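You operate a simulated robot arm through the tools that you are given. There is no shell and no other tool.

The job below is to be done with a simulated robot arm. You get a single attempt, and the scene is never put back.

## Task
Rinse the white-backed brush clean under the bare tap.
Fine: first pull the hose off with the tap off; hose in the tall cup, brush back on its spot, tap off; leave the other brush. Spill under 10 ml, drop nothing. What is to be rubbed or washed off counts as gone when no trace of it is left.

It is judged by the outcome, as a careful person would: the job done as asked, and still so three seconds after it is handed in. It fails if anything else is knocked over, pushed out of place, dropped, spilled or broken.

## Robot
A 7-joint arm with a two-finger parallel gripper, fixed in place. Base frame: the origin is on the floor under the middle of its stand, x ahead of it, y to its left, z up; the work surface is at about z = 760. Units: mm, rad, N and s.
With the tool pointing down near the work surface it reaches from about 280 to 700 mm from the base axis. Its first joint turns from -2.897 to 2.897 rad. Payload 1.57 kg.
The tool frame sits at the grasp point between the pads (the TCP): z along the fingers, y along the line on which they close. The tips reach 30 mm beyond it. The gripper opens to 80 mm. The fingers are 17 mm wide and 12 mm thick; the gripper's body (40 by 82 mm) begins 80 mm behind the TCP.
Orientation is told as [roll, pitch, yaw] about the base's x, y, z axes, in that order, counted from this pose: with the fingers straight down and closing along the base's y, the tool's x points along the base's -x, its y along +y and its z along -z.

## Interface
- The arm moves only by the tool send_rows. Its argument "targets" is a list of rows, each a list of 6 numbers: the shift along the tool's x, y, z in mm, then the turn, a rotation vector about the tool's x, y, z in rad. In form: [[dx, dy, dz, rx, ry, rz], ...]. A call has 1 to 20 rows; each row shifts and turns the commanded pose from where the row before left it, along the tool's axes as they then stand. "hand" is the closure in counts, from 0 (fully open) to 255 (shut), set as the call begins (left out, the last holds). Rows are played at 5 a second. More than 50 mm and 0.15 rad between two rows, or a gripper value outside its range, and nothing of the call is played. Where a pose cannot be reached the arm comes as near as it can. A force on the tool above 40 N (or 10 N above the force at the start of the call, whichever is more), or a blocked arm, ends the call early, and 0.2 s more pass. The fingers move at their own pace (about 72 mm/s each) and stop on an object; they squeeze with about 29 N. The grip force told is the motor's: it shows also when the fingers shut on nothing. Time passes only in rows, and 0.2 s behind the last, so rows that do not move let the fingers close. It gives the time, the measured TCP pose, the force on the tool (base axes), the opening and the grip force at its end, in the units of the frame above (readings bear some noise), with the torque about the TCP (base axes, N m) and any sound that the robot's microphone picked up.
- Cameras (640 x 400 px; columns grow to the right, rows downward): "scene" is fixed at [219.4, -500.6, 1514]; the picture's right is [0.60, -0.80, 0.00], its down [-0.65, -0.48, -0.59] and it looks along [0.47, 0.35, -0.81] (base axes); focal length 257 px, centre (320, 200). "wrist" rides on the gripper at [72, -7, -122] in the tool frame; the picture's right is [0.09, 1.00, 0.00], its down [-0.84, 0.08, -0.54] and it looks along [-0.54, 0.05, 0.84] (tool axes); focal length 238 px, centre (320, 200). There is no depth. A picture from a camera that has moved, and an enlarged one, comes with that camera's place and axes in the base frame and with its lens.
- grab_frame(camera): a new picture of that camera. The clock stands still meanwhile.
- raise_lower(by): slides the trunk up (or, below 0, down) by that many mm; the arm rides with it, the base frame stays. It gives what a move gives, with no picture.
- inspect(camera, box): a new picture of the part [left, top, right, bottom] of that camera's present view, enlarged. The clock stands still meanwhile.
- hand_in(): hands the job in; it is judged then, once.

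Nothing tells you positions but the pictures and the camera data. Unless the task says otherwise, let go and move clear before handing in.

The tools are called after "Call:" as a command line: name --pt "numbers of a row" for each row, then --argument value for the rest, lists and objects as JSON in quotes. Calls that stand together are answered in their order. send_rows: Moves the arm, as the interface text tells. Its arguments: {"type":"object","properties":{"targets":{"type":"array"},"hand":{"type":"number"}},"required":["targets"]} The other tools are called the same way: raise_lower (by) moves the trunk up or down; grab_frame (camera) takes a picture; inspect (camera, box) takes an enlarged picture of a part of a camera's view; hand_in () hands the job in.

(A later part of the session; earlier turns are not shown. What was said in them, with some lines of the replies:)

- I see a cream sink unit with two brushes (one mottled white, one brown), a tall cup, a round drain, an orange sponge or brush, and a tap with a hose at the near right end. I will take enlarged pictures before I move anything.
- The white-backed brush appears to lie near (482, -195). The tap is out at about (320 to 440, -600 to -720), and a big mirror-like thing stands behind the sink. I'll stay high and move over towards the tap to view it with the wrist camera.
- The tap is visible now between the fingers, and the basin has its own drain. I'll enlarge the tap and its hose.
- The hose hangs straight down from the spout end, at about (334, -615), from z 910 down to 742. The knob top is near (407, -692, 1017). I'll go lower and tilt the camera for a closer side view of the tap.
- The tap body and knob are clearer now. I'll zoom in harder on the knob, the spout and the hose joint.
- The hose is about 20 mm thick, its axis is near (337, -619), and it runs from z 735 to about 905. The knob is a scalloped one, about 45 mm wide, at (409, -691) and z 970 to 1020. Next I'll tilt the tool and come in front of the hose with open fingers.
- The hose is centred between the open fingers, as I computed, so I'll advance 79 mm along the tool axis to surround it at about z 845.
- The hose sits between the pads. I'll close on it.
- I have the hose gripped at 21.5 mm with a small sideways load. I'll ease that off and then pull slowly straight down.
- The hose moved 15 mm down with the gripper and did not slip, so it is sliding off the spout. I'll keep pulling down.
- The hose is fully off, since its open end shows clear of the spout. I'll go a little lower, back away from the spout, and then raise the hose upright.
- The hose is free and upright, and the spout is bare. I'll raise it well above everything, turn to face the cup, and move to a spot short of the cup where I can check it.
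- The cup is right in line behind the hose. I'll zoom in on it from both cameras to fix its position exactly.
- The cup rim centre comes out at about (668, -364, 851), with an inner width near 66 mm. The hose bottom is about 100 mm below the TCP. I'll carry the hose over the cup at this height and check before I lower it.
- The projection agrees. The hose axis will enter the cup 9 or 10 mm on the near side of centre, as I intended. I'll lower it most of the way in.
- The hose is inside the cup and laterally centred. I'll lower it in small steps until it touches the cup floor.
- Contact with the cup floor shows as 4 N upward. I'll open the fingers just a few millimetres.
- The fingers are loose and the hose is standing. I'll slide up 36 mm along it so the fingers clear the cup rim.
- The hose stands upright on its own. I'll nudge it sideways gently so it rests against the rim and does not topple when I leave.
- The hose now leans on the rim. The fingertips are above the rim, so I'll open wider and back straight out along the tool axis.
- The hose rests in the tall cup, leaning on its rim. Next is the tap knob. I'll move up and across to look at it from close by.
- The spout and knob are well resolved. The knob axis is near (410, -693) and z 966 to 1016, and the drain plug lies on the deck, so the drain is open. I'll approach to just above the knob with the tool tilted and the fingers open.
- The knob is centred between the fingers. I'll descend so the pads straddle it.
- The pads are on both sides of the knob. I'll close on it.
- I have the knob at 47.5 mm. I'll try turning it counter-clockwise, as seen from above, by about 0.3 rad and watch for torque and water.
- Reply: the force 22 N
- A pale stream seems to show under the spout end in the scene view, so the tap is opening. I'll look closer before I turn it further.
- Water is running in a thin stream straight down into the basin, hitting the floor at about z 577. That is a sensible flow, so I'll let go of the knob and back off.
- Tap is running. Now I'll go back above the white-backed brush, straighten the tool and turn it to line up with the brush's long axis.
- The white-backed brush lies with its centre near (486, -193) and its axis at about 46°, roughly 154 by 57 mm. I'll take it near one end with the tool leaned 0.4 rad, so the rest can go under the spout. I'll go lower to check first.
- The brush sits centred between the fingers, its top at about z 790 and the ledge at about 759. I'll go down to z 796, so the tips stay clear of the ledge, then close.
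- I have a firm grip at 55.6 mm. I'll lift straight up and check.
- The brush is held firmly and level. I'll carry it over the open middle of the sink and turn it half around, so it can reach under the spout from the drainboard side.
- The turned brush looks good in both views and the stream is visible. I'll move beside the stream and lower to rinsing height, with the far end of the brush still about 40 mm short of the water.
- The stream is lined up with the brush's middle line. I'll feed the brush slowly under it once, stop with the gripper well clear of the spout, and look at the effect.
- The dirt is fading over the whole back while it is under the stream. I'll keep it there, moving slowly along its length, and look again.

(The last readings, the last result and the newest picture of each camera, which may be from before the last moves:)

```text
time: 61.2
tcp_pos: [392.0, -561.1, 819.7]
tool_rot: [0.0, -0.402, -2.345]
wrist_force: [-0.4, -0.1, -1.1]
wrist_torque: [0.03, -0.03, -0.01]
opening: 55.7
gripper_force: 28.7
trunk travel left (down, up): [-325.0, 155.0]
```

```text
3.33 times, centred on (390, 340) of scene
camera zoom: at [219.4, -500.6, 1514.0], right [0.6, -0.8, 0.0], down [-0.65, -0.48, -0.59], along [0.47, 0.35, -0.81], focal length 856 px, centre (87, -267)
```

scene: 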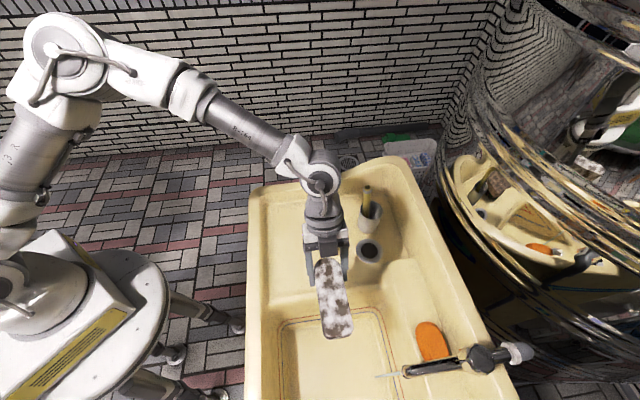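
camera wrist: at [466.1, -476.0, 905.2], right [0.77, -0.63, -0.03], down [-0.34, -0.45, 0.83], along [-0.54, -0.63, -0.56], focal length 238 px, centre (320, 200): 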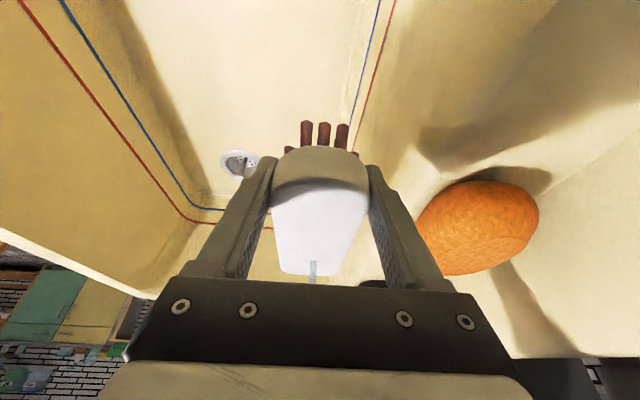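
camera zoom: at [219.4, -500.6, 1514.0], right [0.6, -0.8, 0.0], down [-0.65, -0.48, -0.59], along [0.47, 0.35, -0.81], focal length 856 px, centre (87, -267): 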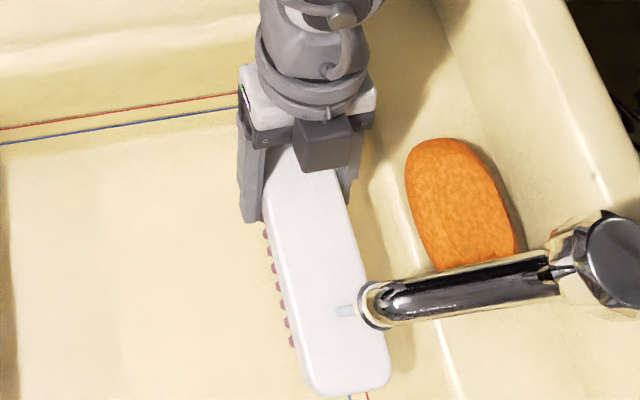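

The back looks white now. The bristles underneath may carry dirt too, so I'll zoom in on them.

Call:
inspect --camera "wrist" --box '[270, 110, 380, 180]'

Call:
inspect --camera "scene" --box '[360, 330, 430, 400]'

Call:
inspect --camera "wrist" --box '[255, 170, 385, 290]'

```text
5.71 times, centred on (325, 145) of wrist
camera zoom: at [466.1, -476.0, 905.2], right [0.77, -0.63, -0.03], down [-0.34, -0.45, 0.83], along [-0.54, -0.63, -0.56], focal length 1362 px, centre (291, 514)
```

zoom: 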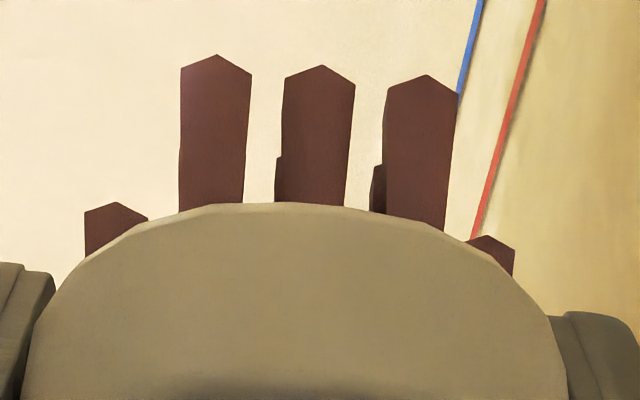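

```text
5.71 times, centred on (395, 365) of scene
camera zoom: at [219.4, -500.6, 1514.0], right [0.6, -0.8, 0.0], down [-0.65, -0.48, -0.59], along [0.47, 0.35, -0.81], focal length 1468 px, centre (-109, -743)
```

zoom: 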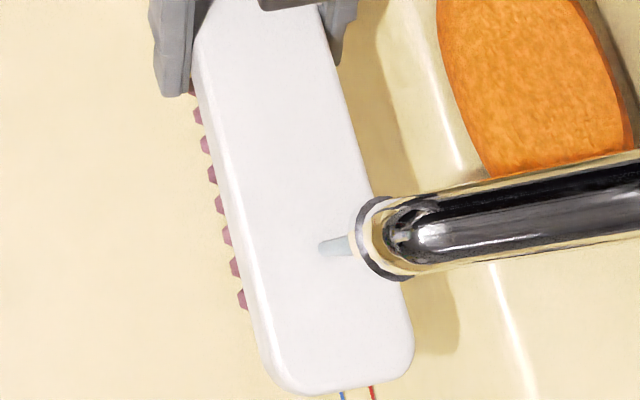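

```text
3.33 times, centred on (320, 230) of wrist
camera zoom: at [466.1, -476.0, 905.2], right [0.77, -0.63, -0.03], down [-0.34, -0.45, 0.83], along [-0.54, -0.63, -0.56], focal length 794 px, centre (320, 100)
```

zoom: 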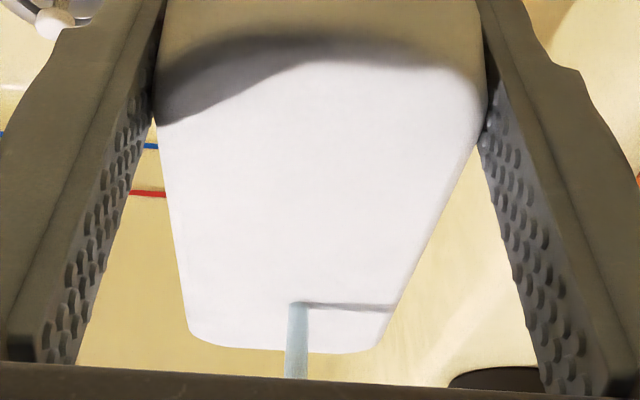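

The back is clean and the bristles look an even colour, but they are in shade. I'll rinse a bit longer across the width and length, then look at the underside.

Call:
send_rows --pt "0 7 0 0 0 0" --pt "0 7 0 0 0 0" --pt "-9.2 0 3.9 0 0 0" --pt "-9.2 0 3.9 0 0 0" --pt "-9.2 0 3.9 0 0 0" --pt "-9.2 0 3.9 0 0 0" --pt "0 -7 0 0 0 0" --pt "0 -7 0 0 0 0" --pt "0 -7 0 0 0 0" --pt "0 -7 0 0 0 0" --pt "9.2 0 -3.9 0 0 0" --pt "9.2 0 -3.9 0 0 0" --pt "9.2 0 -3.9 0 0 0" --pt "9.2 0 -3.9 0 0 0" --pt "9.2 0 -3.9 0 0 0" --pt "9.2 0 -3.9 0 0 0" --pt "9.2 0 -3.9 0 0 0" --pt "0 7 0 0 0 0" --pt "0 7 0 0 0 0" --pt "0 0 0 0 0 0"

Call:
grab_frame --camera "wrist"

Call:
inspect --camera "scene" --box '[300, 270, 480, 400]'

```text
time: 65.4
tcp_pos: [413.1, -542.3, 821.7]
tool_rot: [0.005, -0.402, -2.345]
wrist_force: [-0.6, 0.2, -1.6]
wrist_torque: [0.03, -0.03, 0.01]
opening: 55.6
gripper_force: 29.0
trunk travel left (down, up): [-325.0, 155.0]
```

```text
taken
camera wrist: at [488.1, -457.1, 906.2], right [0.77, -0.63, -0.03], down [-0.33, -0.45, 0.83], along [-0.54, -0.63, -0.56], focal length 238 px, centre (320, 200)
```

wrist: 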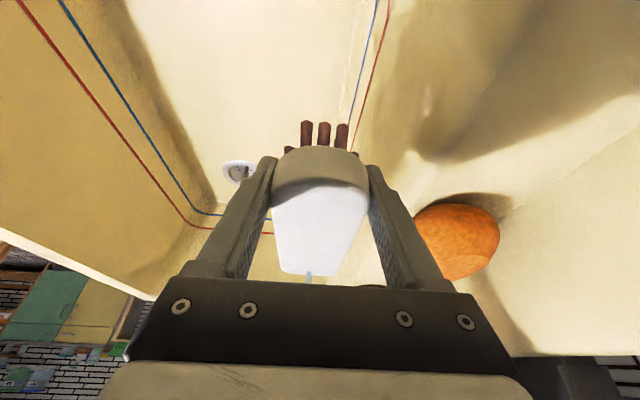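

```text
3.08 times, centred on (390, 335) of scene
camera zoom: at [219.4, -500.6, 1514.0], right [0.6, -0.8, 0.0], down [-0.65, -0.48, -0.59], along [0.47, 0.35, -0.81], focal length 790 px, centre (105, -215)
```

zoom: 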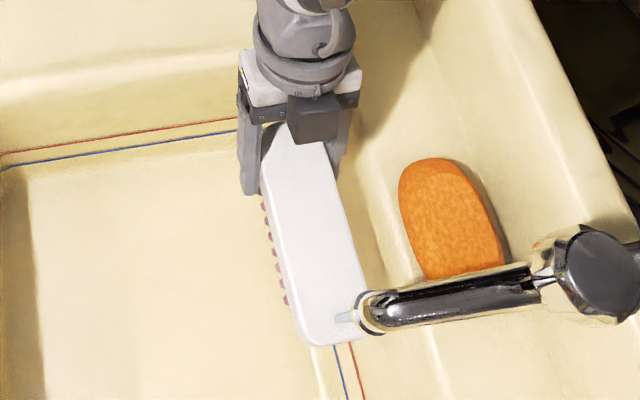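

The back is spotless. I'll give it a few more seconds under the stream at different points to be sure, then let it drip over the basin.

Call:
send_rows --pt "-9.2 0 3.9 0 0 0" --pt "-9.2 0 3.9 0 0 0" --pt "-9.2 0 3.9 0 0 0" --pt "-9.2 0 3.9 0 0 0" --pt "0 0 0 0 0 0" --pt "0 0 0 0 0 0" --pt "0 0 0 0 0 0" --pt "0 0 0 0 0 0" --pt "0 6 0 0 0 0" --pt "0 6 0 0 0 0" --pt "0 6 0 0 0 0" --pt "0 0 0 0 0 0" --pt "0 -6 0 0 0 0" --pt "0 -6 0 0 0 0" --pt "0 -6 0 0 0 0" --pt "0 -6 0 0 0 0" --pt "0 -6 0 0 0 0" --pt "0 -6 0 0 0 0" --pt "0 0 0 0 0 0" --pt "0 0 0 0 0 0"

Call:
inspect --camera "wrist" --box '[255, 110, 385, 290]'

Call:
inspect --camera "scene" --box '[340, 290, 440, 400]'

```text
time: 69.6
tcp_pos: [372.7, -557.3, 820.6]
tool_rot: [0.001, -0.402, -2.345]
wrist_force: [0.3, 0.2, -0.7]
wrist_torque: [0.06, 0.0, -0.03]
opening: 55.7
gripper_force: 28.8
trunk travel left (down, up): [-325.0, 155.0]
```

```text
2.22 times, centred on (320, 200) of wrist
camera zoom: at [448.2, -471.7, 906.0], right [0.77, -0.63, -0.03], down [-0.33, -0.45, 0.83], along [-0.54, -0.63, -0.56], focal length 530 px, centre (320, 200)
```

zoom: 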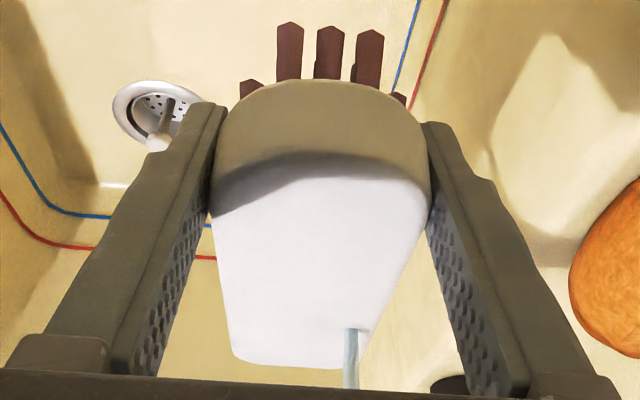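

```text
3.64 times, centred on (390, 345) of scene
camera zoom: at [219.4, -500.6, 1514.0], right [0.6, -0.8, 0.0], down [-0.65, -0.48, -0.59], along [0.47, 0.35, -0.81], focal length 934 px, centre (66, -327)
```

zoom: 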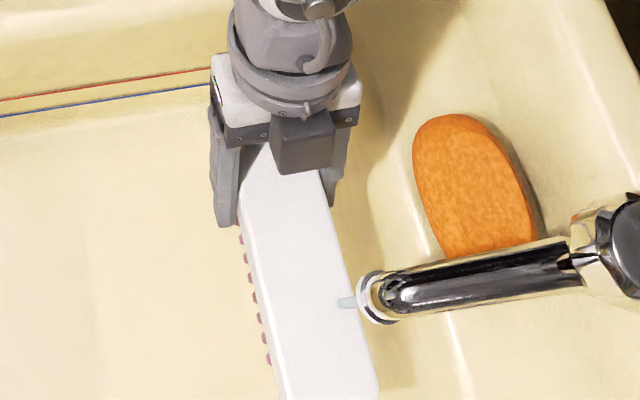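

Clean everywhere I can see. I'll slide the brush sideways out of the stream, still over the basin, and hold it there to drip for a few seconds.

Call:
send_rows --pt "0 -15 0 0 0 0" --pt "0 -20 0 0 0 0" --pt "0 -20 0 0 0 0" --pt "0 -20 0 0 0 0" --pt "0 -15 0 0 0 0" --pt "0 0 0 0 0 0" --pt "0 0 0 0 0 0" --pt "0 0 0 0 0 0" --pt "0 0 0 0 0 0" --pt "0 0 0 0 0 0" --pt "0 0 0 0 0 0" --pt "0 0 0 0 0 0" --pt "0 0 0 0 0 0" --pt "0 0 0 0 0 0" --pt "0 0 0 0 0 0" --pt "0 0 0 0 0 0" --pt "0 0 0 0 0 0" --pt "0 0 0 0 0 0" --pt "0 0 0 0 0 0" --pt "0 0 0 0 0 0"

Call:
send_rows --pt "0 0 0 0 0 0" --pt "0 0 0 0 0 0" --pt "0 0 0 0 0 0" --pt "0 0 0 0 0 0" --pt "0 0 0 0 0 0" --pt "0 0 0 0 0 0" --pt "0 0 0 0 0 0" --pt "0 0 0 0 0 0" --pt "0 0 0 0 0 0" --pt "0 0 0 0 0 0" --pt "0 0 0 0 0 0" --pt "0 0 0 0 0 0" --pt "0 0 0 0 0 0" --pt "0 0 0 0 0 0" --pt "0 0 0 0 0 0"

Call:
inspect --camera "scene" --box '[280, 270, 460, 400]'

Call:
grab_frame --camera "wrist"

```text
time: 73.8
tcp_pos: [308.4, -495.3, 819.4]
tool_rot: [0.001, -0.402, -2.344]
wrist_force: [0.5, -0.2, -1.2]
wrist_torque: [0.03, -0.03, 0.0]
opening: 55.4
gripper_force: 29.1
trunk travel left (down, up): [-325.0, 155.0]
```

```text
time: 77.0
tcp_pos: [308.7, -495.6, 818.0]
tool_rot: [0.002, -0.402, -2.344]
wrist_force: [-0.9, 0.3, -0.8]
wrist_torque: [0.07, -0.02, -0.02]
opening: 55.8
gripper_force: 28.7
trunk travel left (down, up): [-325.0, 155.0]
```

```text
3.08 times, centred on (370, 335) of scene
camera zoom: at [219.4, -500.6, 1514.0], right [0.6, -0.8, 0.0], down [-0.65, -0.48, -0.59], along [0.47, 0.35, -0.81], focal length 790 px, centre (166, -215)
```

zoom: 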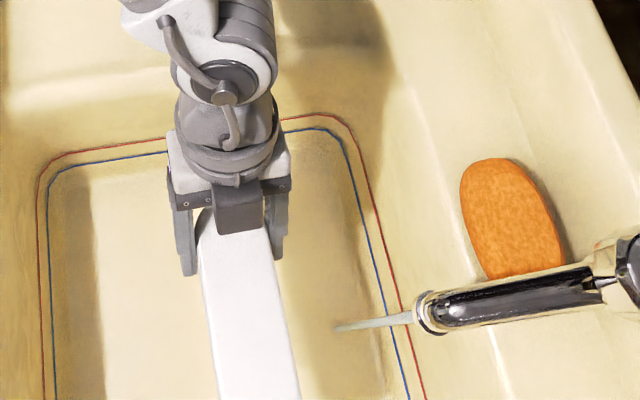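

```text
taken
camera wrist: at [383.5, -409.9, 904.2], right [0.77, -0.63, -0.03], down [-0.34, -0.45, 0.83], along [-0.54, -0.63, -0.56], focal length 238 px, centre (320, 200)
```

wrist: 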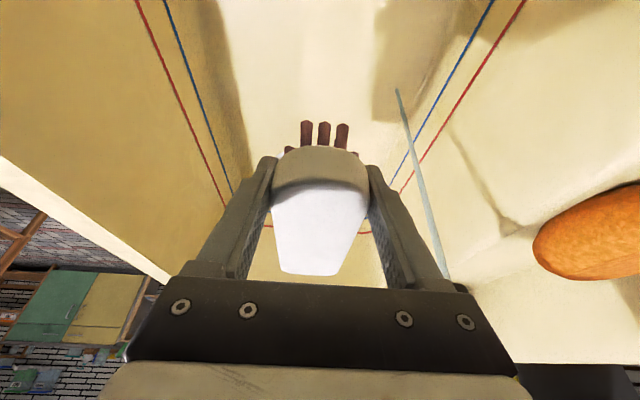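

The stream runs clear beside the brush and the brush is clean. I'll raise it, turn it back to its original heading and return it above its spot.

Call:
send_rows --pt "-14 0 -33.2 0 0 0" --pt "-14 0 -33.2 0 0 0" --pt "-14 0 -33.2 0 0 0" --pt "-14 0 -33.2 0 0 0" --pt "-14 0 -33.2 0 0 0" --pt "37.1 -5 -15.7 0 0 0" --pt "37.1 -5 -15.7 0 0 0" --pt "37.1 -5 -15.7 0 0 0" --pt "0 0 0 -0.0556 0 -0.1315" --pt "0 0 0 -0.0556 0 -0.1315" --pt "0 0 0 -0.0556 0 -0.1315" --pt "0 0 0 -0.0556 0 -0.1315" --pt "0 0 0 -0.0556 0 -0.1315" --pt "0 0 0 -0.0556 0 -0.1315" --pt "0 0 0 -0.0556 0 -0.1315" --pt "0 0 0 -0.0556 0 -0.1315" --pt "0 0 0 -0.0556 0 -0.1315" --pt "0 0 0 -0.0556 0 -0.1315" --pt "0 0 0 -0.0556 0 -0.1315"

Call:
send_rows --pt "0 0 0 -0.0556 0 -0.1315" --pt "0 0 0 -0.0556 0 -0.1315" --pt "0 0 0 -0.0556 0 -0.1315" --pt "0 0 0 -0.0556 0 -0.1315" --pt "0 0 0 -0.0556 0 -0.1315" --pt "0 0 0 -0.0556 0 -0.1315" --pt "0 0 0 -0.0556 0 -0.1315" --pt "0 0 0 -0.0556 0 -0.1315" --pt "0 0 0 -0.0556 0 -0.1315" --pt "0 0 0 -0.0556 0 -0.1315" --pt "0 0 0 -0.0556 0 -0.1315" --pt "0 0 0 0 0 0" --pt "0 0 0 0 0 0"

Call:
grab_frame --camera "wrist"

Call:
grab_frame --camera "scene"

```text
time: 81.0
tcp_pos: [381.8, -395.5, 999.8]
tool_rot: [-0.003, -0.403, -0.77]
wrist_force: [0.7, 0.7, -1.7]
wrist_torque: [0.05, 0.07, 0.03]
opening: 55.8
gripper_force: 29.4
trunk travel left (down, up): [-325.0, 155.0]
```

```text
time: 83.8
tcp_pos: [381.4, -396.9, 1001.0]
tool_rot: [-0.001, -0.4, 0.799]
wrist_force: [0.3, 0.9, -2.0]
wrist_torque: [-0.02, 0.07, 0.04]
opening: 55.4
gripper_force: 29.2
trunk travel left (down, up): [-325.0, 155.0]
```

```text
taken
camera wrist: at [306.9, -483.6, 1086.1], right [-0.77, 0.63, -0.04], down [0.33, 0.46, 0.82], along [0.54, 0.62, -0.56], focal length 238 px, centre (320, 200)
```

wrist: 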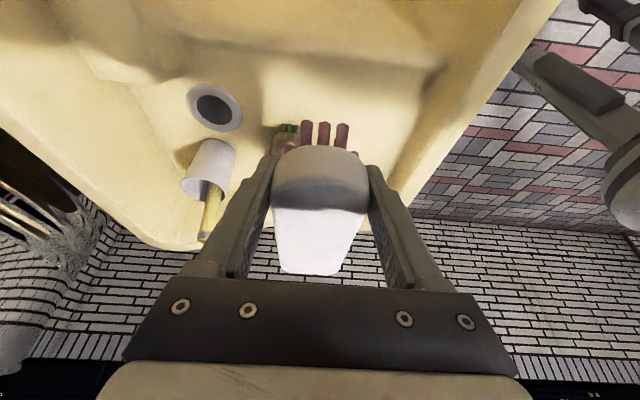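

```text
taken
```

scene: 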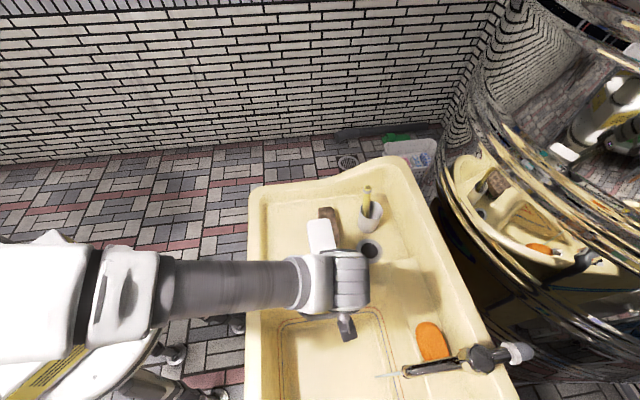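

Call:
send_rows --pt "-31.3 13.3 13.2 0 0 0" --pt "-31.3 13.3 13.2 0 0 0" --pt "-31.3 13.3 13.2 0 0 0" --pt "-31.3 13.3 13.2 0 0 0" --pt "-31.3 13.3 13.2 0 0 0" --pt "16.65 0 39.4 0 0 0" --pt "16.65 0 39.4 0 0 0" --pt "16.65 0 39.4 0 0 0" --pt "16.65 0 39.4 0 0 0" --pt "0 0 0 0 0 0" --pt "0 0 0 0 0 0"

Call:
send_rows --pt "0 0 0 0 0 0"

Call:
grab_frame --camera "wrist"

Call:
inspect --camera "scene" --box '[240, 180, 360, 270]'

```text
time: 86.2
tcp_pos: [455.5, -231.2, 829.9]
tool_rot: [-0.003, -0.401, 0.797]
wrist_force: [0.2, 0.2, -0.4]
wrist_torque: [-0.01, 0.07, -0.01]
opening: 55.4
gripper_force: 28.8
trunk travel left (down, up): [-325.0, 155.0]
```

```text
time: 86.6
tcp_pos: [456.1, -231.7, 830.0]
tool_rot: [-0.002, -0.401, 0.798]
wrist_force: [-0.6, 0.2, -1.2]
wrist_torque: [0.0, 0.01, 0.01]
opening: 55.6
gripper_force: 28.7
trunk travel left (down, up): [-325.0, 155.0]
```

```text
taken
camera wrist: at [380.7, -317.4, 915.4], right [-0.77, 0.63, -0.04], down [0.33, 0.46, 0.82], along [0.54, 0.62, -0.56], focal length 238 px, centre (320, 200)
```

wrist: 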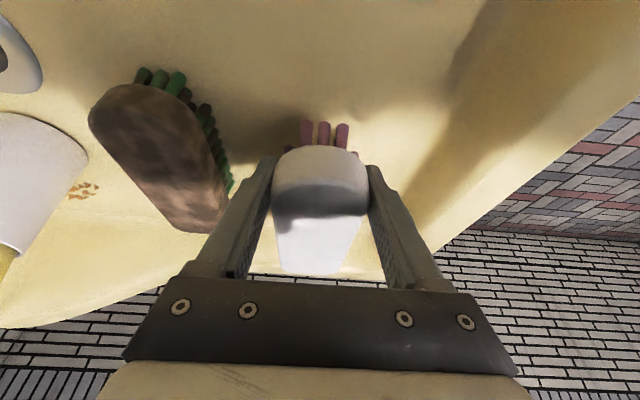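

```text
4.44 times, centred on (300, 225) of scene
camera zoom: at [219.4, -500.6, 1514.0], right [0.6, -0.8, 0.0], down [-0.65, -0.48, -0.59], along [0.47, 0.35, -0.81], focal length 1142 px, centre (409, 89)
```

zoom: 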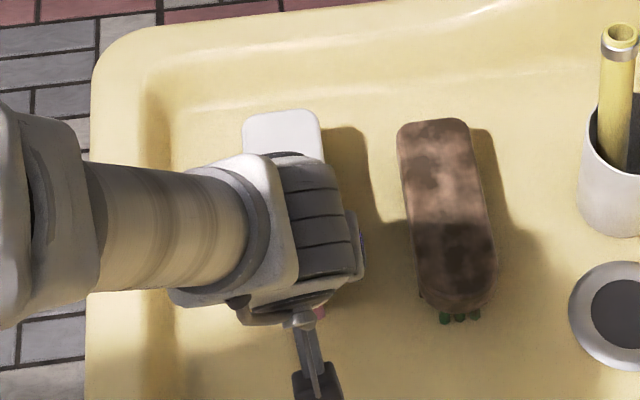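

I compared the camera position with the one at the grasp. I need a 3.8 mm sideways correction and 35 mm down, and I'll finish slowly.

Call:
send_rows --pt "0 3.8 0 0 0 0" --pt "5.45 0 12.9 0 0 0" --pt "5.45 0 12.9 0 0 0" --pt "0 0 0 0 0 0" --pt "0 0 0 0 0 0"

Call:
grab_frame --camera "wrist"

```text
time: 87.8
tcp_pos: [450.3, -225.8, 801.9]
tool_rot: [-0.001, -0.398, 0.796]
wrist_force: [-0.3, 0.3, -1.8]
wrist_torque: [-0.04, 0.01, -0.03]
opening: 55.6
gripper_force: 28.7
trunk travel left (down, up): [-325.0, 155.0]
```

```text
taken
camera wrist: at [376.2, -312.7, 886.9], right [-0.77, 0.63, -0.04], down [0.33, 0.46, 0.82], along [0.54, 0.62, -0.56], focal length 238 px, centre (320, 200)
```

wrist: 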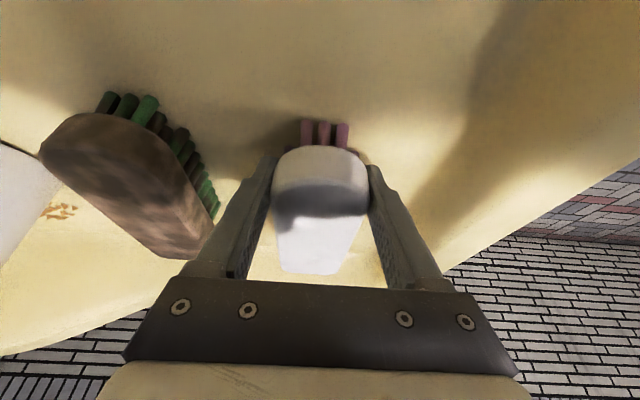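

Call:
send_rows --pt "0 -2.2 0 0 0 0" --pt "1.17 0 2.76 0 0 0" --pt "0 0 0 0 0 0" --pt "0 0 0 0 0 0"

Call:
grab_frame --camera "wrist"

```text
time: 88.8
tcp_pos: [451.2, -227.7, 796.9]
tool_rot: [-0.001, -0.399, 0.8]
wrist_force: [0.8, -0.2, -1.4]
wrist_torque: [-0.07, 0.01, -0.03]
opening: 55.5
gripper_force: 28.8
trunk travel left (down, up): [-325.0, 155.0]
```

```text
taken
camera wrist: at [377.1, -314.2, 883.7], right [-0.77, 0.63, -0.04], down [0.33, 0.46, 0.82], along [0.54, 0.62, -0.56], focal length 238 px, centre (320, 200)
```

wrist: 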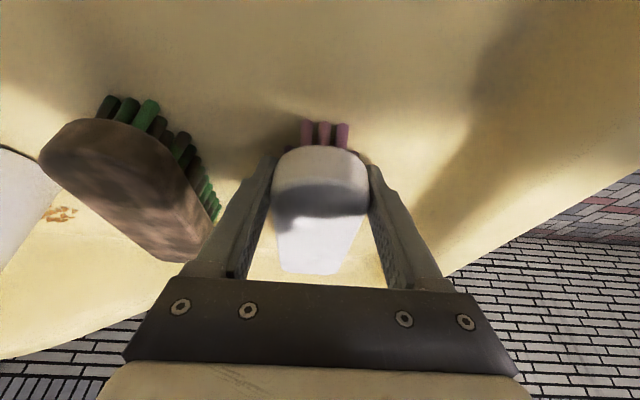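

Call:
send_rows --pt "0.78 -0.8 1.84 0 0 0" --pt "0.7 0 1.66 0 0 0" --pt "0 0 0 0 0 0"

Call:
inspect --camera "wrist" --box '[220, 90, 420, 290]'

```text
time: 89.6
tcp_pos: [452.5, -229.2, 794.9]
tool_rot: [-0.004, -0.4, 0.799]
wrist_force: [-2.7, -0.9, 13.8]
wrist_torque: [0.47, -0.03, 0.09]
opening: 55.7
gripper_force: 29.3
trunk travel left (down, up): [-325.0, 155.0]
```

```text
2.00 times, centred on (320, 190) of wrist
camera zoom: at [377.5, -315.0, 880.6], right [-0.77, 0.64, -0.04], down [0.33, 0.46, 0.83], along [0.54, 0.62, -0.56], focal length 477 px, centre (320, 220)
```

zoom: 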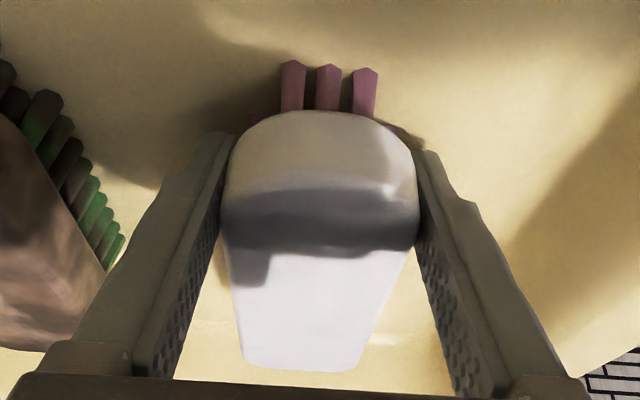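

The brush touched down within a millimetre of where I picked it up. I'll ease the pressure, open, and check that it stays put.

Call:
send_rows --pt "-0.3 0 -0.74 0 0 0" --pt "0 0 0 0 0 0"

Call:
send_rows --pt "0 0 0 0 0 0" --pt "0 0 0 0 0 0" --pt "0 0 0 0 0 0" --hand 0

Call:
grab_frame --camera "wrist"

```text
time: 90.2
tcp_pos: [451.7, -227.8, 795.8]
tool_rot: [-0.004, -0.4, 0.8]
wrist_force: [-1.0, 3.2, 14.2]
wrist_torque: [0.28, 0.03, -0.03]
opening: 55.5
gripper_force: 29.7
trunk travel left (down, up): [-325.0, 155.0]
```

```text
time: 91.0
tcp_pos: [451.8, -228.3, 795.5]
tool_rot: [-0.001, -0.401, 0.798]
wrist_force: [1.2, 0.6, -0.2]
wrist_torque: [0.0, 0.01, 0.01]
opening: 79.9
gripper_force: 0.1
trunk travel left (down, up): [-325.0, 155.0]
```

```text
taken
camera wrist: at [377.6, -315.7, 879.7], right [-0.77, 0.63, -0.04], down [0.33, 0.46, 0.82], along [0.54, 0.62, -0.56], focal length 238 px, centre (320, 200)
```

wrist: 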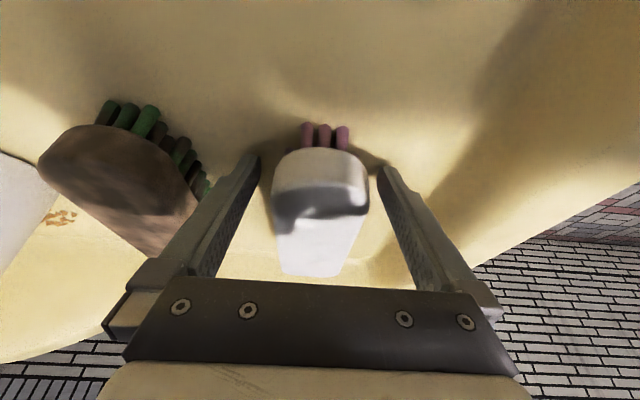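

Call:
send_rows --pt "-7.8 0 -18.4 0 0 0" --pt "-15.6 0 -36.8 0 0 0" --pt "-15.6 0 -36.8 0 0 0" --pt "-15.6 0 -36.8 0 0 0" --pt "-15.6 0 -36.8 0 0 0" --pt "31.3 -13.3 -13.2 0 0 0" --pt "31.3 -13.3 -13.2 0 0 0" --pt "31.3 -13.3 -13.2 0 0 0" --pt "31.3 -13.3 -13.2 0 0 0" --pt "31.3 -13.3 -13.2 0 0 0"

Call:
inspect --camera "scene" --box '[240, 170, 440, 295]'

Call:
grab_frame --camera "wrist"

Call:
inspect --camera "scene" --box '[270, 195, 350, 265]'

```text
time: 93.2
tcp_pos: [381.4, -394.1, 973.8]
tool_rot: [-0.001, -0.4, 0.801]
wrist_force: [0.9, -0.8, -0.3]
wrist_torque: [-0.02, 0.01, -0.01]
opening: 79.9
gripper_force: 0.0
trunk travel left (down, up): [-325.0, 155.0]
```

```text
3.20 times, centred on (340, 232) of scene
camera zoom: at [219.4, -500.6, 1514.0], right [0.6, -0.8, 0.0], down [-0.65, -0.48, -0.59], along [0.47, 0.35, -0.81], focal length 822 px, centre (256, 96)
```

zoom: 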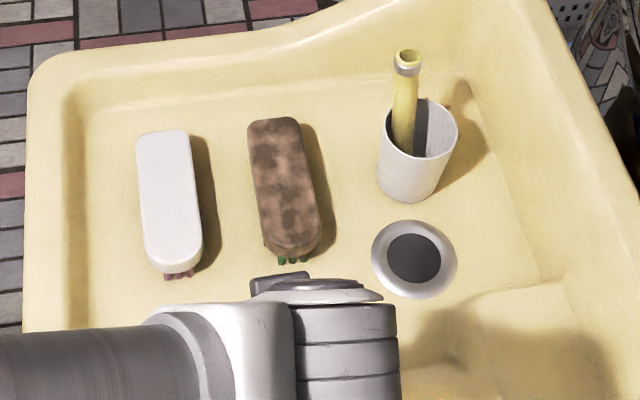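

```text
taken
camera wrist: at [306.4, -481.7, 1059.5], right [-0.77, 0.63, -0.04], down [0.33, 0.46, 0.82], along [0.54, 0.62, -0.56], focal length 238 px, centre (320, 200)
```

wrist: 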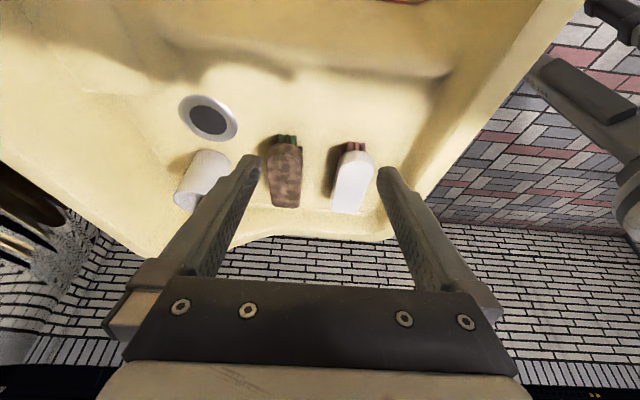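

```text
5.71 times, centred on (310, 230) of scene
camera zoom: at [219.4, -500.6, 1514.0], right [0.6, -0.8, 0.0], down [-0.65, -0.48, -0.59], along [0.47, 0.35, -0.81], focal length 1468 px, centre (377, 29)
```

zoom: 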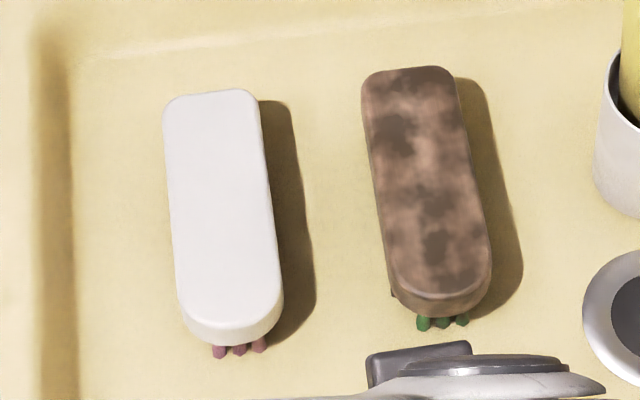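

The white-backed brush is back on its spot and spotless. I'll check its bristles and sides at high zoom before I turn off the water.

Call:
inspect --camera "scene" --box '[280, 240, 310, 262]'

Call:
inspect --camera "wrist" --box '[320, 130, 390, 220]'

Call:
inspect --camera "wrist" --box '[330, 130, 380, 165]'

```text
16.00 times, centred on (295, 251) of scene
camera zoom: at [219.4, -500.6, 1514.0], right [0.6, -0.8, 0.0], down [-0.65, -0.48, -0.59], along [0.47, 0.35, -0.81], focal length 4110 px, centre (720, -616)
```

zoom: 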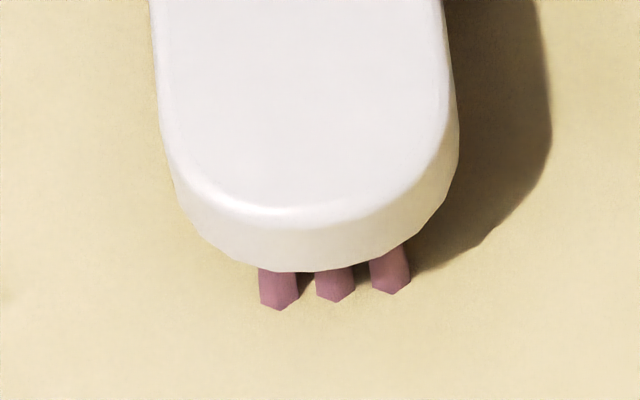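

```text
4.44 times, centred on (355, 175) of wrist
camera zoom: at [306.4, -481.7, 1059.5], right [-0.77, 0.63, -0.04], down [0.33, 0.46, 0.82], along [0.54, 0.62, -0.56], focal length 1059 px, centre (164, 311)
```

zoom: 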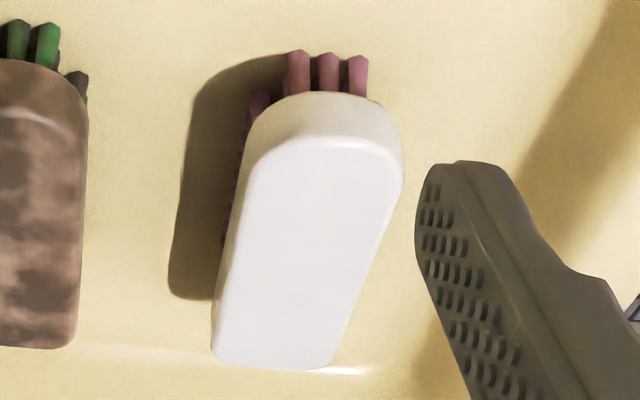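

```text
11.43 times, centred on (355, 148) of wrist
camera zoom: at [306.4, -481.7, 1059.5], right [-0.77, 0.63, -0.04], down [0.33, 0.46, 0.82], along [0.54, 0.62, -0.56], focal length 2724 px, centre (-80, 800)
```

zoom: 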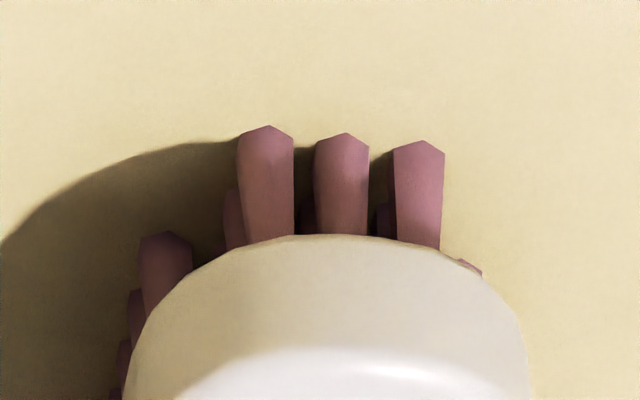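

The bristles and sides are clean with no marks. Now I'll go back to the knob to shut off the water.

Call:
send_rows --pt "-14.6 0 -34.6 0 0 0" --pt "-14.6 0 -34.6 0 0 0" --pt "-14.6 0 -34.6 0 0 0" --pt "-14.6 0 -34.6 0 0 0" --pt "0 0 0 0.0544 0 0.1288" --pt "0 0 0 0.0544 0 0.1288" --pt "0 0 0 0.0544 0 0.1288" --pt "0 0 0 0.0544 0 0.1288" --pt "0 0 0 0.0544 0 0.1288" --pt "0 0 0 0.0544 0 0.1288" --pt "0 0 0 0.0544 0 0.1288" --pt "0 0 0 0.0544 0 0.1288" --pt "0 0 0 0.0544 0 0.1288" --pt "0 0 0 0.0544 0 0.1288" --pt "0 0 0 0.0544 0 0.1288" --pt "0 0 0 0 -0.052 0"

Call:
send_rows --pt "-24.7 -33.8 11.6 0 0 0" --pt "-24.7 -33.8 11.6 0 0 0" --pt "-24.7 -33.8 11.6 0 0 0" --pt "-24.7 -33.8 11.6 0 0 0" --pt "-24.7 -33.8 11.6 0 0 0" --pt "-24.7 -33.8 11.6 0 0 0" --pt "0 0 0 0 0 0" --pt "0 0 0 0 0 0"

Call:
grab_frame --camera "wrist"

Call:
inspect --camera "wrist" --box '[260, 60, 380, 210]'

```text
time: 96.6
tcp_pos: [381.8, -397.1, 1125.2]
tool_rot: [0.0, -0.454, -0.742]
wrist_force: [0.8, 0.7, -0.2]
wrist_torque: [0.02, 0.02, -0.01]
opening: 80.1
gripper_force: 0.1
trunk travel left (down, up): [-325.0, 155.0]
```

```text
time: 98.4
tcp_pos: [366.4, -657.0, 1122.4]
tool_rot: [0.0, -0.455, -0.739]
wrist_force: [-0.3, -0.3, 0.3]
wrist_torque: [0.0, 0.0, 0.0]
opening: 80.0
gripper_force: 0.1
trunk travel left (down, up): [-325.0, 155.0]
```

```text
taken
camera wrist: at [274.3, -582.8, 1202.0], right [0.61, 0.79, -0.04], down [0.43, -0.29, 0.85], along [0.66, -0.54, -0.52], focal length 238 px, centre (320, 200)
```

wrist: 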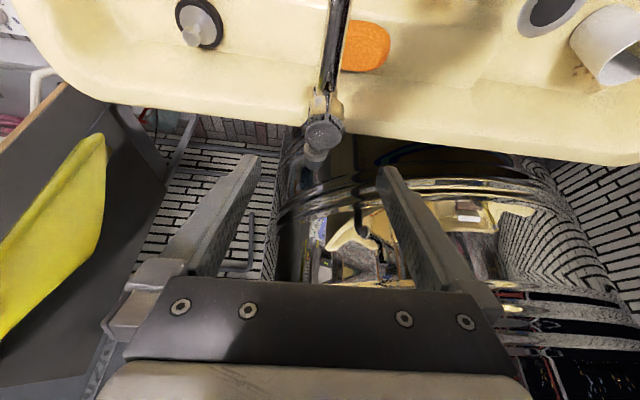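

```text
2.67 times, centred on (320, 135) of wrist
camera zoom: at [274.3, -582.8, 1202.0], right [0.61, 0.79, -0.04], down [0.43, -0.29, 0.85], along [0.66, -0.54, -0.52], focal length 636 px, centre (320, 373)
```

zoom: 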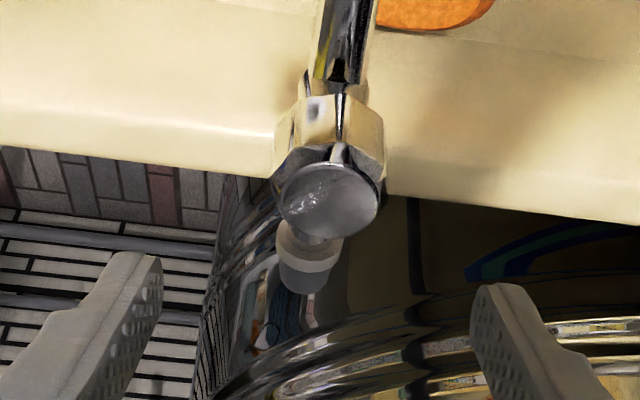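

The knob is lined up as before. I'll descend around it in the same pose in which I let go of it.

Call:
send_rows --pt "0.3 0.8 34.1 0 0 0" --pt "0.3 0.8 34.1 0 0 0" --pt "0.3 0.8 34.1 0 0 0" --pt "0.3 0.8 34.1 0 0 0" --pt "0 0 0 0 0 0" --pt "0 0 0 0 0 0"

Call:
grab_frame --camera "wrist"

```text
time: 99.8
tcp_pos: [410.2, -691.8, 1005.8]
tool_rot: [-0.002, -0.457, -0.741]
wrist_force: [0.0, 0.0, 0.2]
wrist_torque: [0.0, 0.04, 0.0]
opening: 79.9
gripper_force: 0.1
trunk travel left (down, up): [-325.0, 155.0]
```

```text
taken
camera wrist: at [317.8, -617.2, 1083.6], right [0.61, 0.79, -0.04], down [0.43, -0.29, 0.86], along [0.66, -0.54, -0.52], focal length 238 px, centre (320, 200)
```

wrist: 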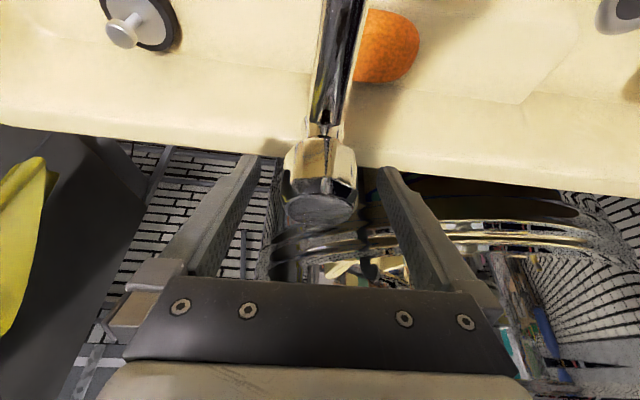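

Call:
send_rows --pt "-0.8 -0.5 4.2 0 0 0" --pt "0 0 0 0 0 0" --pt "0 0 0 0 0 0"

Call:
send_rows --pt "0 0 0 0 0 0" --pt "0 0 0 0 0 0" --pt "0 0 0 0 0 0" --hand 255

Call:
grab_frame --camera "wrist"

```text
time: 100.6
tcp_pos: [409.5, -692.3, 1002.0]
tool_rot: [0.0, -0.457, -0.741]
wrist_force: [0.4, -0.2, -0.4]
wrist_torque: [0.03, 0.0, 0.02]
opening: 80.1
gripper_force: 0.0
out of reach, approached as far as the arm can: row 1
trunk travel left (down, up): [-325.0, 155.0]
```

```text
time: 101.4
tcp_pos: [409.0, -690.6, 1000.9]
tool_rot: [-0.001, -0.453, -0.741]
wrist_force: [-0.6, -1.6, -0.2]
wrist_torque: [-0.22, -0.18, 0.0]
opening: 47.6
gripper_force: 44.9
trunk travel left (down, up): [-325.0, 155.0]
```

```text
taken
camera wrist: at [317.8, -617.3, 1080.7], right [0.61, 0.79, -0.04], down [0.43, -0.29, 0.85], along [0.66, -0.54, -0.52], focal length 238 px, centre (320, 200)
```

wrist: 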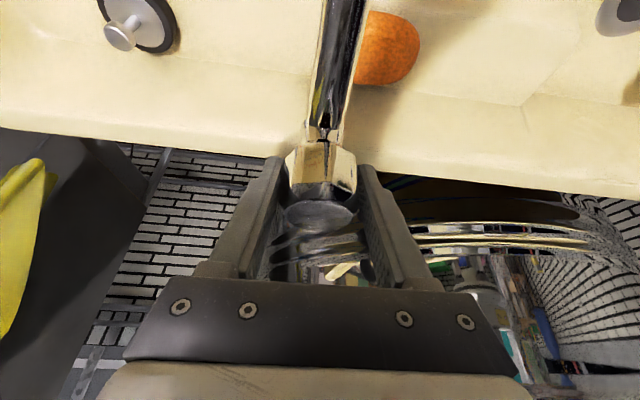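

I have the knob again. Now I'll turn it clockwise by 0.3 rad, the same amount I opened it.

Call:
send_rows --pt "0 0 0 0.0437 0 0.09" --pt "0 0 0 0.0437 0 0.09" --pt "0 0 0 0.0437 0 0.09" --pt "0 0 0 0 0 0"

Call:
grab_frame --camera "wrist"

Call:
inspect --camera "scene" --box '[340, 340, 440, 400]'

```text
time: 102.4
tcp_pos: [410.1, -691.5, 1002.1]
tool_rot: [0.0, -0.449, -1.041]
wrist_force: [-18.8, 23.3, 2.4]
wrist_torque: [0.17, 0.43, 0.24]
opening: 47.9
gripper_force: 45.2
out of reach, approached as far as the arm can: row 3
trunk travel left (down, up): [-325.0, 155.0]
```

```text
taken
camera wrist: at [345.0, -594.1, 1081.4], right [0.82, 0.57, -0.04], down [0.33, -0.41, 0.85], along [0.47, -0.71, -0.52], focal length 238 px, centre (320, 200)
```

wrist: 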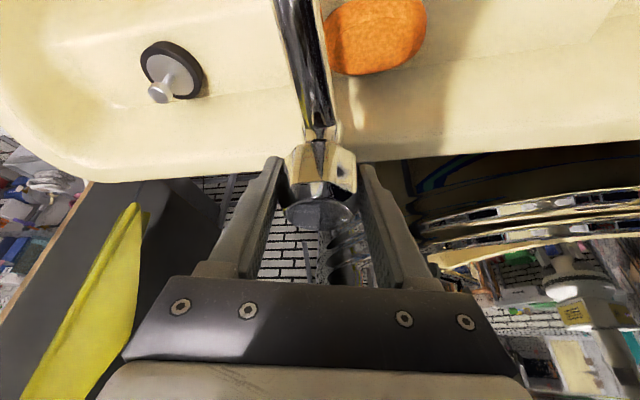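

```text
6.40 times, centred on (390, 370) of scene
camera zoom: at [219.4, -500.6, 1514.0], right [0.6, -0.8, 0.0], down [-0.65, -0.48, -0.59], along [0.47, 0.35, -0.81], focal length 1644 px, centre (-128, -888)
```

zoom: 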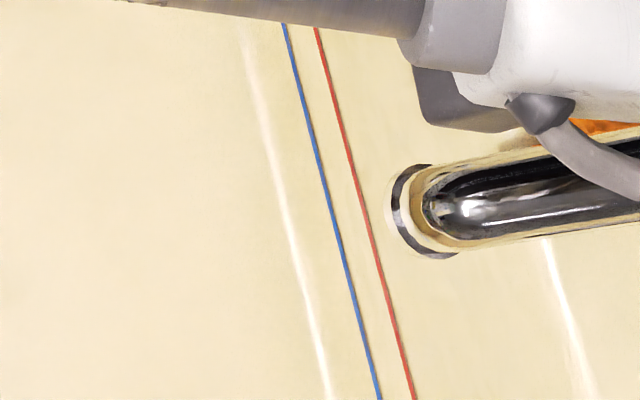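

The stream has stopped. There's a side load on the tool, so I'll ease it and add a tiny extra clockwise nudge to be sure the valve is against its stop.

Call:
send_rows --pt "2.7 0 -1.3 0 0 0" --pt "0 0 0 0 0 0" --pt "0 0 0 0.0262 0 0.054" --pt "0 0 0 0 0 0"

Call:
inspect --camera "scene" --box '[360, 350, 420, 400]'

Call:
grab_frame --camera "wrist"

```text
time: 103.4
tcp_pos: [410.9, -694.4, 1002.1]
tool_rot: [-0.002, -0.458, -1.103]
wrist_force: [14.5, -15.2, -6.6]
wrist_torque: [-0.85, -0.68, 0.11]
opening: 47.9
gripper_force: 45.1
out of reach, approached as far as the arm can: row 1
trunk travel left (down, up): [-325.0, 155.0]
```

```text
8.00 times, centred on (390, 375) of scene
camera zoom: at [219.4, -500.6, 1514.0], right [0.6, -0.8, 0.0], down [-0.65, -0.48, -0.59], along [0.47, 0.35, -0.81], focal length 2055 px, centre (-240, -1200)
```

zoom: 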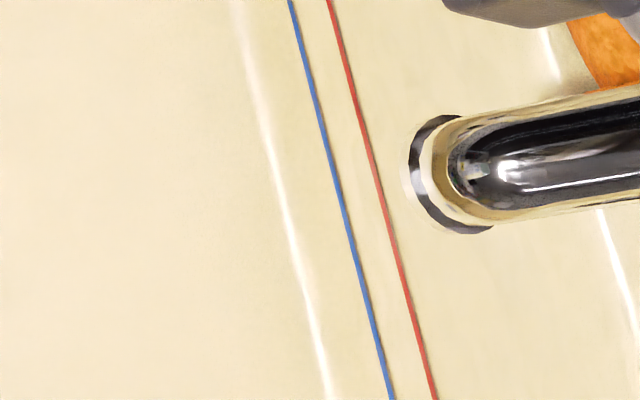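

```text
taken
camera wrist: at [351.6, -591.0, 1079.9], right [0.85, 0.52, -0.04], down [0.3, -0.42, 0.86], along [0.43, -0.74, -0.51], focal length 238 px, centre (320, 200)
```

wrist: 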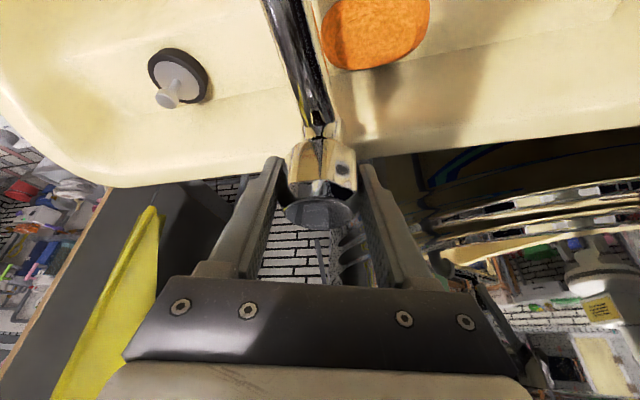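

No stream, so the tap is shut. I'll let go of the knob and back away.

Call:
send_rows --pt "0 0 0 0 0 0" --pt "0 0 0 0 0 0" --pt "0 0 0 0 0 0" --hand 0

Call:
send_rows --pt "0 0 -25 0 0 0" --pt "0 0 -35 0 0 0" --pt "0 0 -40 0 0 0" --pt "0 0 -40 0 0 0"

Call:
grab_frame --camera "wrist"

Call:
inspect --camera "scene" --box '[340, 330, 440, 400]'

```text
time: 104.2
tcp_pos: [410.8, -690.4, 1002.0]
tool_rot: [0.0, -0.454, -1.1]
wrist_force: [0.0, -0.3, -0.9]
wrist_torque: [-0.02, 0.0, 0.0]
opening: 80.1
gripper_force: 0.1
trunk travel left (down, up): [-325.0, 155.0]
```

```text
time: 105.2
tcp_pos: [382.0, -635.9, 1124.6]
tool_rot: [0.0, -0.454, -1.101]
wrist_force: [0.6, -0.1, 0.0]
wrist_torque: [-0.02, -0.03, 0.02]
opening: 80.0
gripper_force: 0.1
trunk travel left (down, up): [-325.0, 155.0]
```

```text
taken
camera wrist: at [323.2, -534.7, 1203.7], right [0.85, 0.52, -0.04], down [0.3, -0.42, 0.85], along [0.43, -0.74, -0.52], focal length 238 px, centre (320, 200)
```

wrist: 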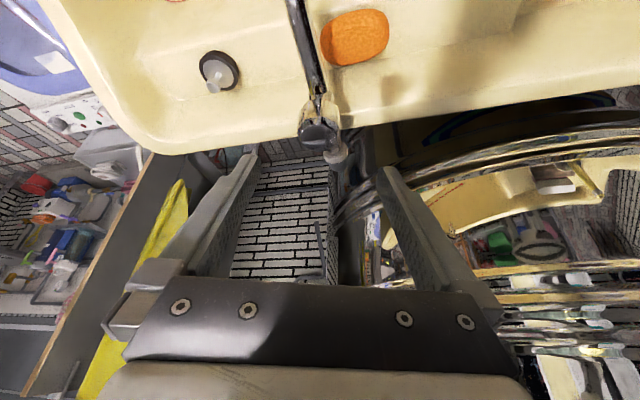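

```text
5.71 times, centred on (390, 365) of scene
camera zoom: at [219.4, -500.6, 1514.0], right [0.6, -0.8, 0.0], down [-0.65, -0.48, -0.59], along [0.47, 0.35, -0.81], focal length 1468 px, centre (-80, -743)
```

zoom: 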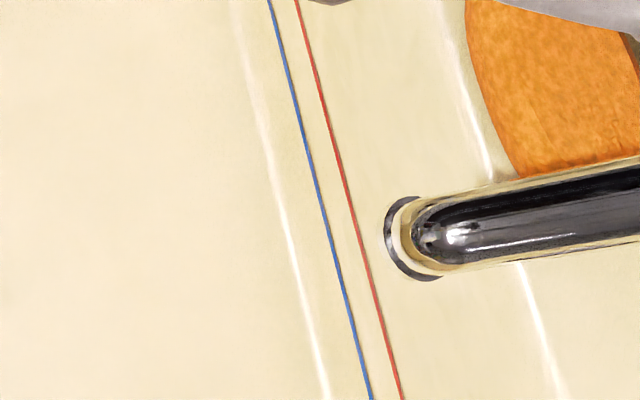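

The tap is dry and the fingers are free. I'll withdraw the arm over the near side of the sink and make a final check of everything.

Call:
send_rows --pt "30.7 8.2 -25.4 0 0 0" --pt "30.7 8.2 -25.4 0 0 0" --pt "30.7 8.2 -25.4 0 0 0" --pt "30.7 8.2 -25.4 0 0 0" --pt "30.7 8.2 -25.4 0 0 0" --pt "30.7 8.2 -25.4 0 0 0" --pt "30.7 8.2 -25.4 0 0 0" --pt "30.7 8.2 -25.4 0 0 0" --pt "0 0 0 0 0 0" --pt "0 0 0 0 0 0"

Call:
grab_frame --camera "wrist"

Call:
grab_frame --camera "scene"

Call:
inspect --camera "scene" --box '[240, 170, 440, 295]'

Call:
inspect --camera "scene" --box '[340, 310, 540, 400]'

```text
time: 107.4
tcp_pos: [300.2, -330.8, 1203.0]
tool_rot: [0.0, -0.454, -1.102]
wrist_force: [0.4, 0.2, 0.3]
wrist_torque: [0.03, 0.03, 0.01]
opening: 80.1
gripper_force: 0.0
trunk travel left (down, up): [-325.0, 155.0]
```

```text
taken
camera wrist: at [241.2, -229.7, 1280.5], right [0.85, 0.52, -0.04], down [0.3, -0.42, 0.85], along [0.43, -0.74, -0.52], focal length 238 px, centre (320, 200)
```

wrist: 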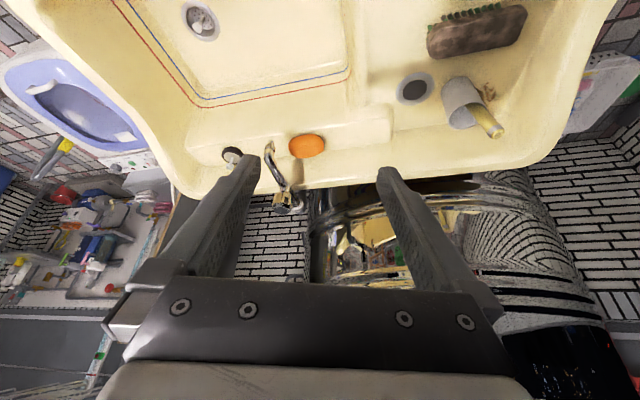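

```text
taken
```

scene: 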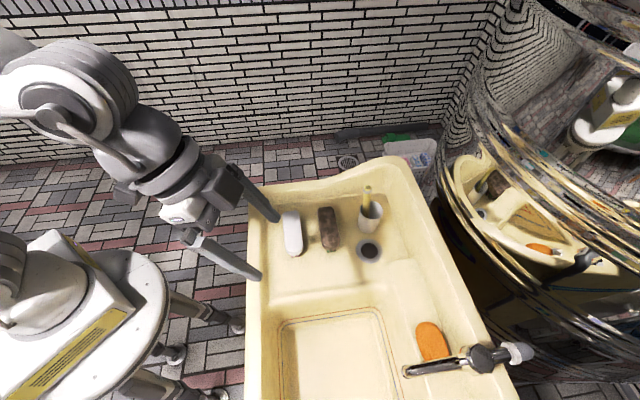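

```text
3.20 times, centred on (340, 232) of scene
camera zoom: at [219.4, -500.6, 1514.0], right [0.6, -0.8, 0.0], down [-0.65, -0.48, -0.59], along [0.47, 0.35, -0.81], focal length 822 px, centre (256, 96)
```

zoom: 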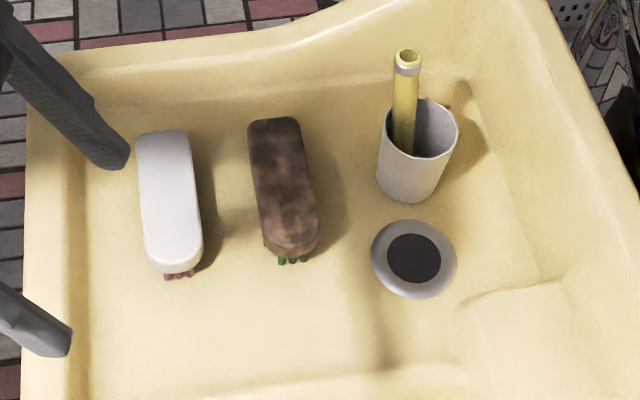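

```text
3.20 times, centred on (440, 355) of scene
camera zoom: at [219.4, -500.6, 1514.0], right [0.6, -0.8, 0.0], down [-0.65, -0.48, -0.59], along [0.47, 0.35, -0.81], focal length 822 px, centre (-64, -296)
```

zoom: 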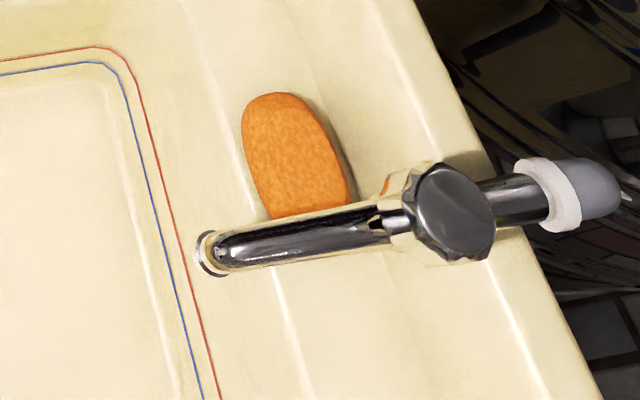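

The white-backed brush is clean and back on its spot, and the other brush, sponge and cup are where they were. The hose stands in the tall cup, the tap is off, and the arm is clear with nothing held. I'm handing the job in.

Call:
hand_in

```text
The job is handed in.
```

The white-backed brush is rinsed clean and back on its spot, within about a millimetre of where it lay. The job is handed in, but no verdict came back.

- **Hose:** pulled off while the tap was off. It now stands in the tall cup, leaning on the rim.
- **Brush:** held under the bare tap until the dirt faded completely. I saw no trace left on the back, sides or the bristles the cameras could see. I could not get a direct view of the underside.
- **Tap:** turned back off. No stream shows in the last pictures.
- **Spill and drops:** the water ran straight into the basin, and I saw none outside the sink. I could not measure the amount. Nothing was dropped.
- **Other things:** the other brush, sponge and cup are where they were, and the arm is clear with nothing in the gripper.
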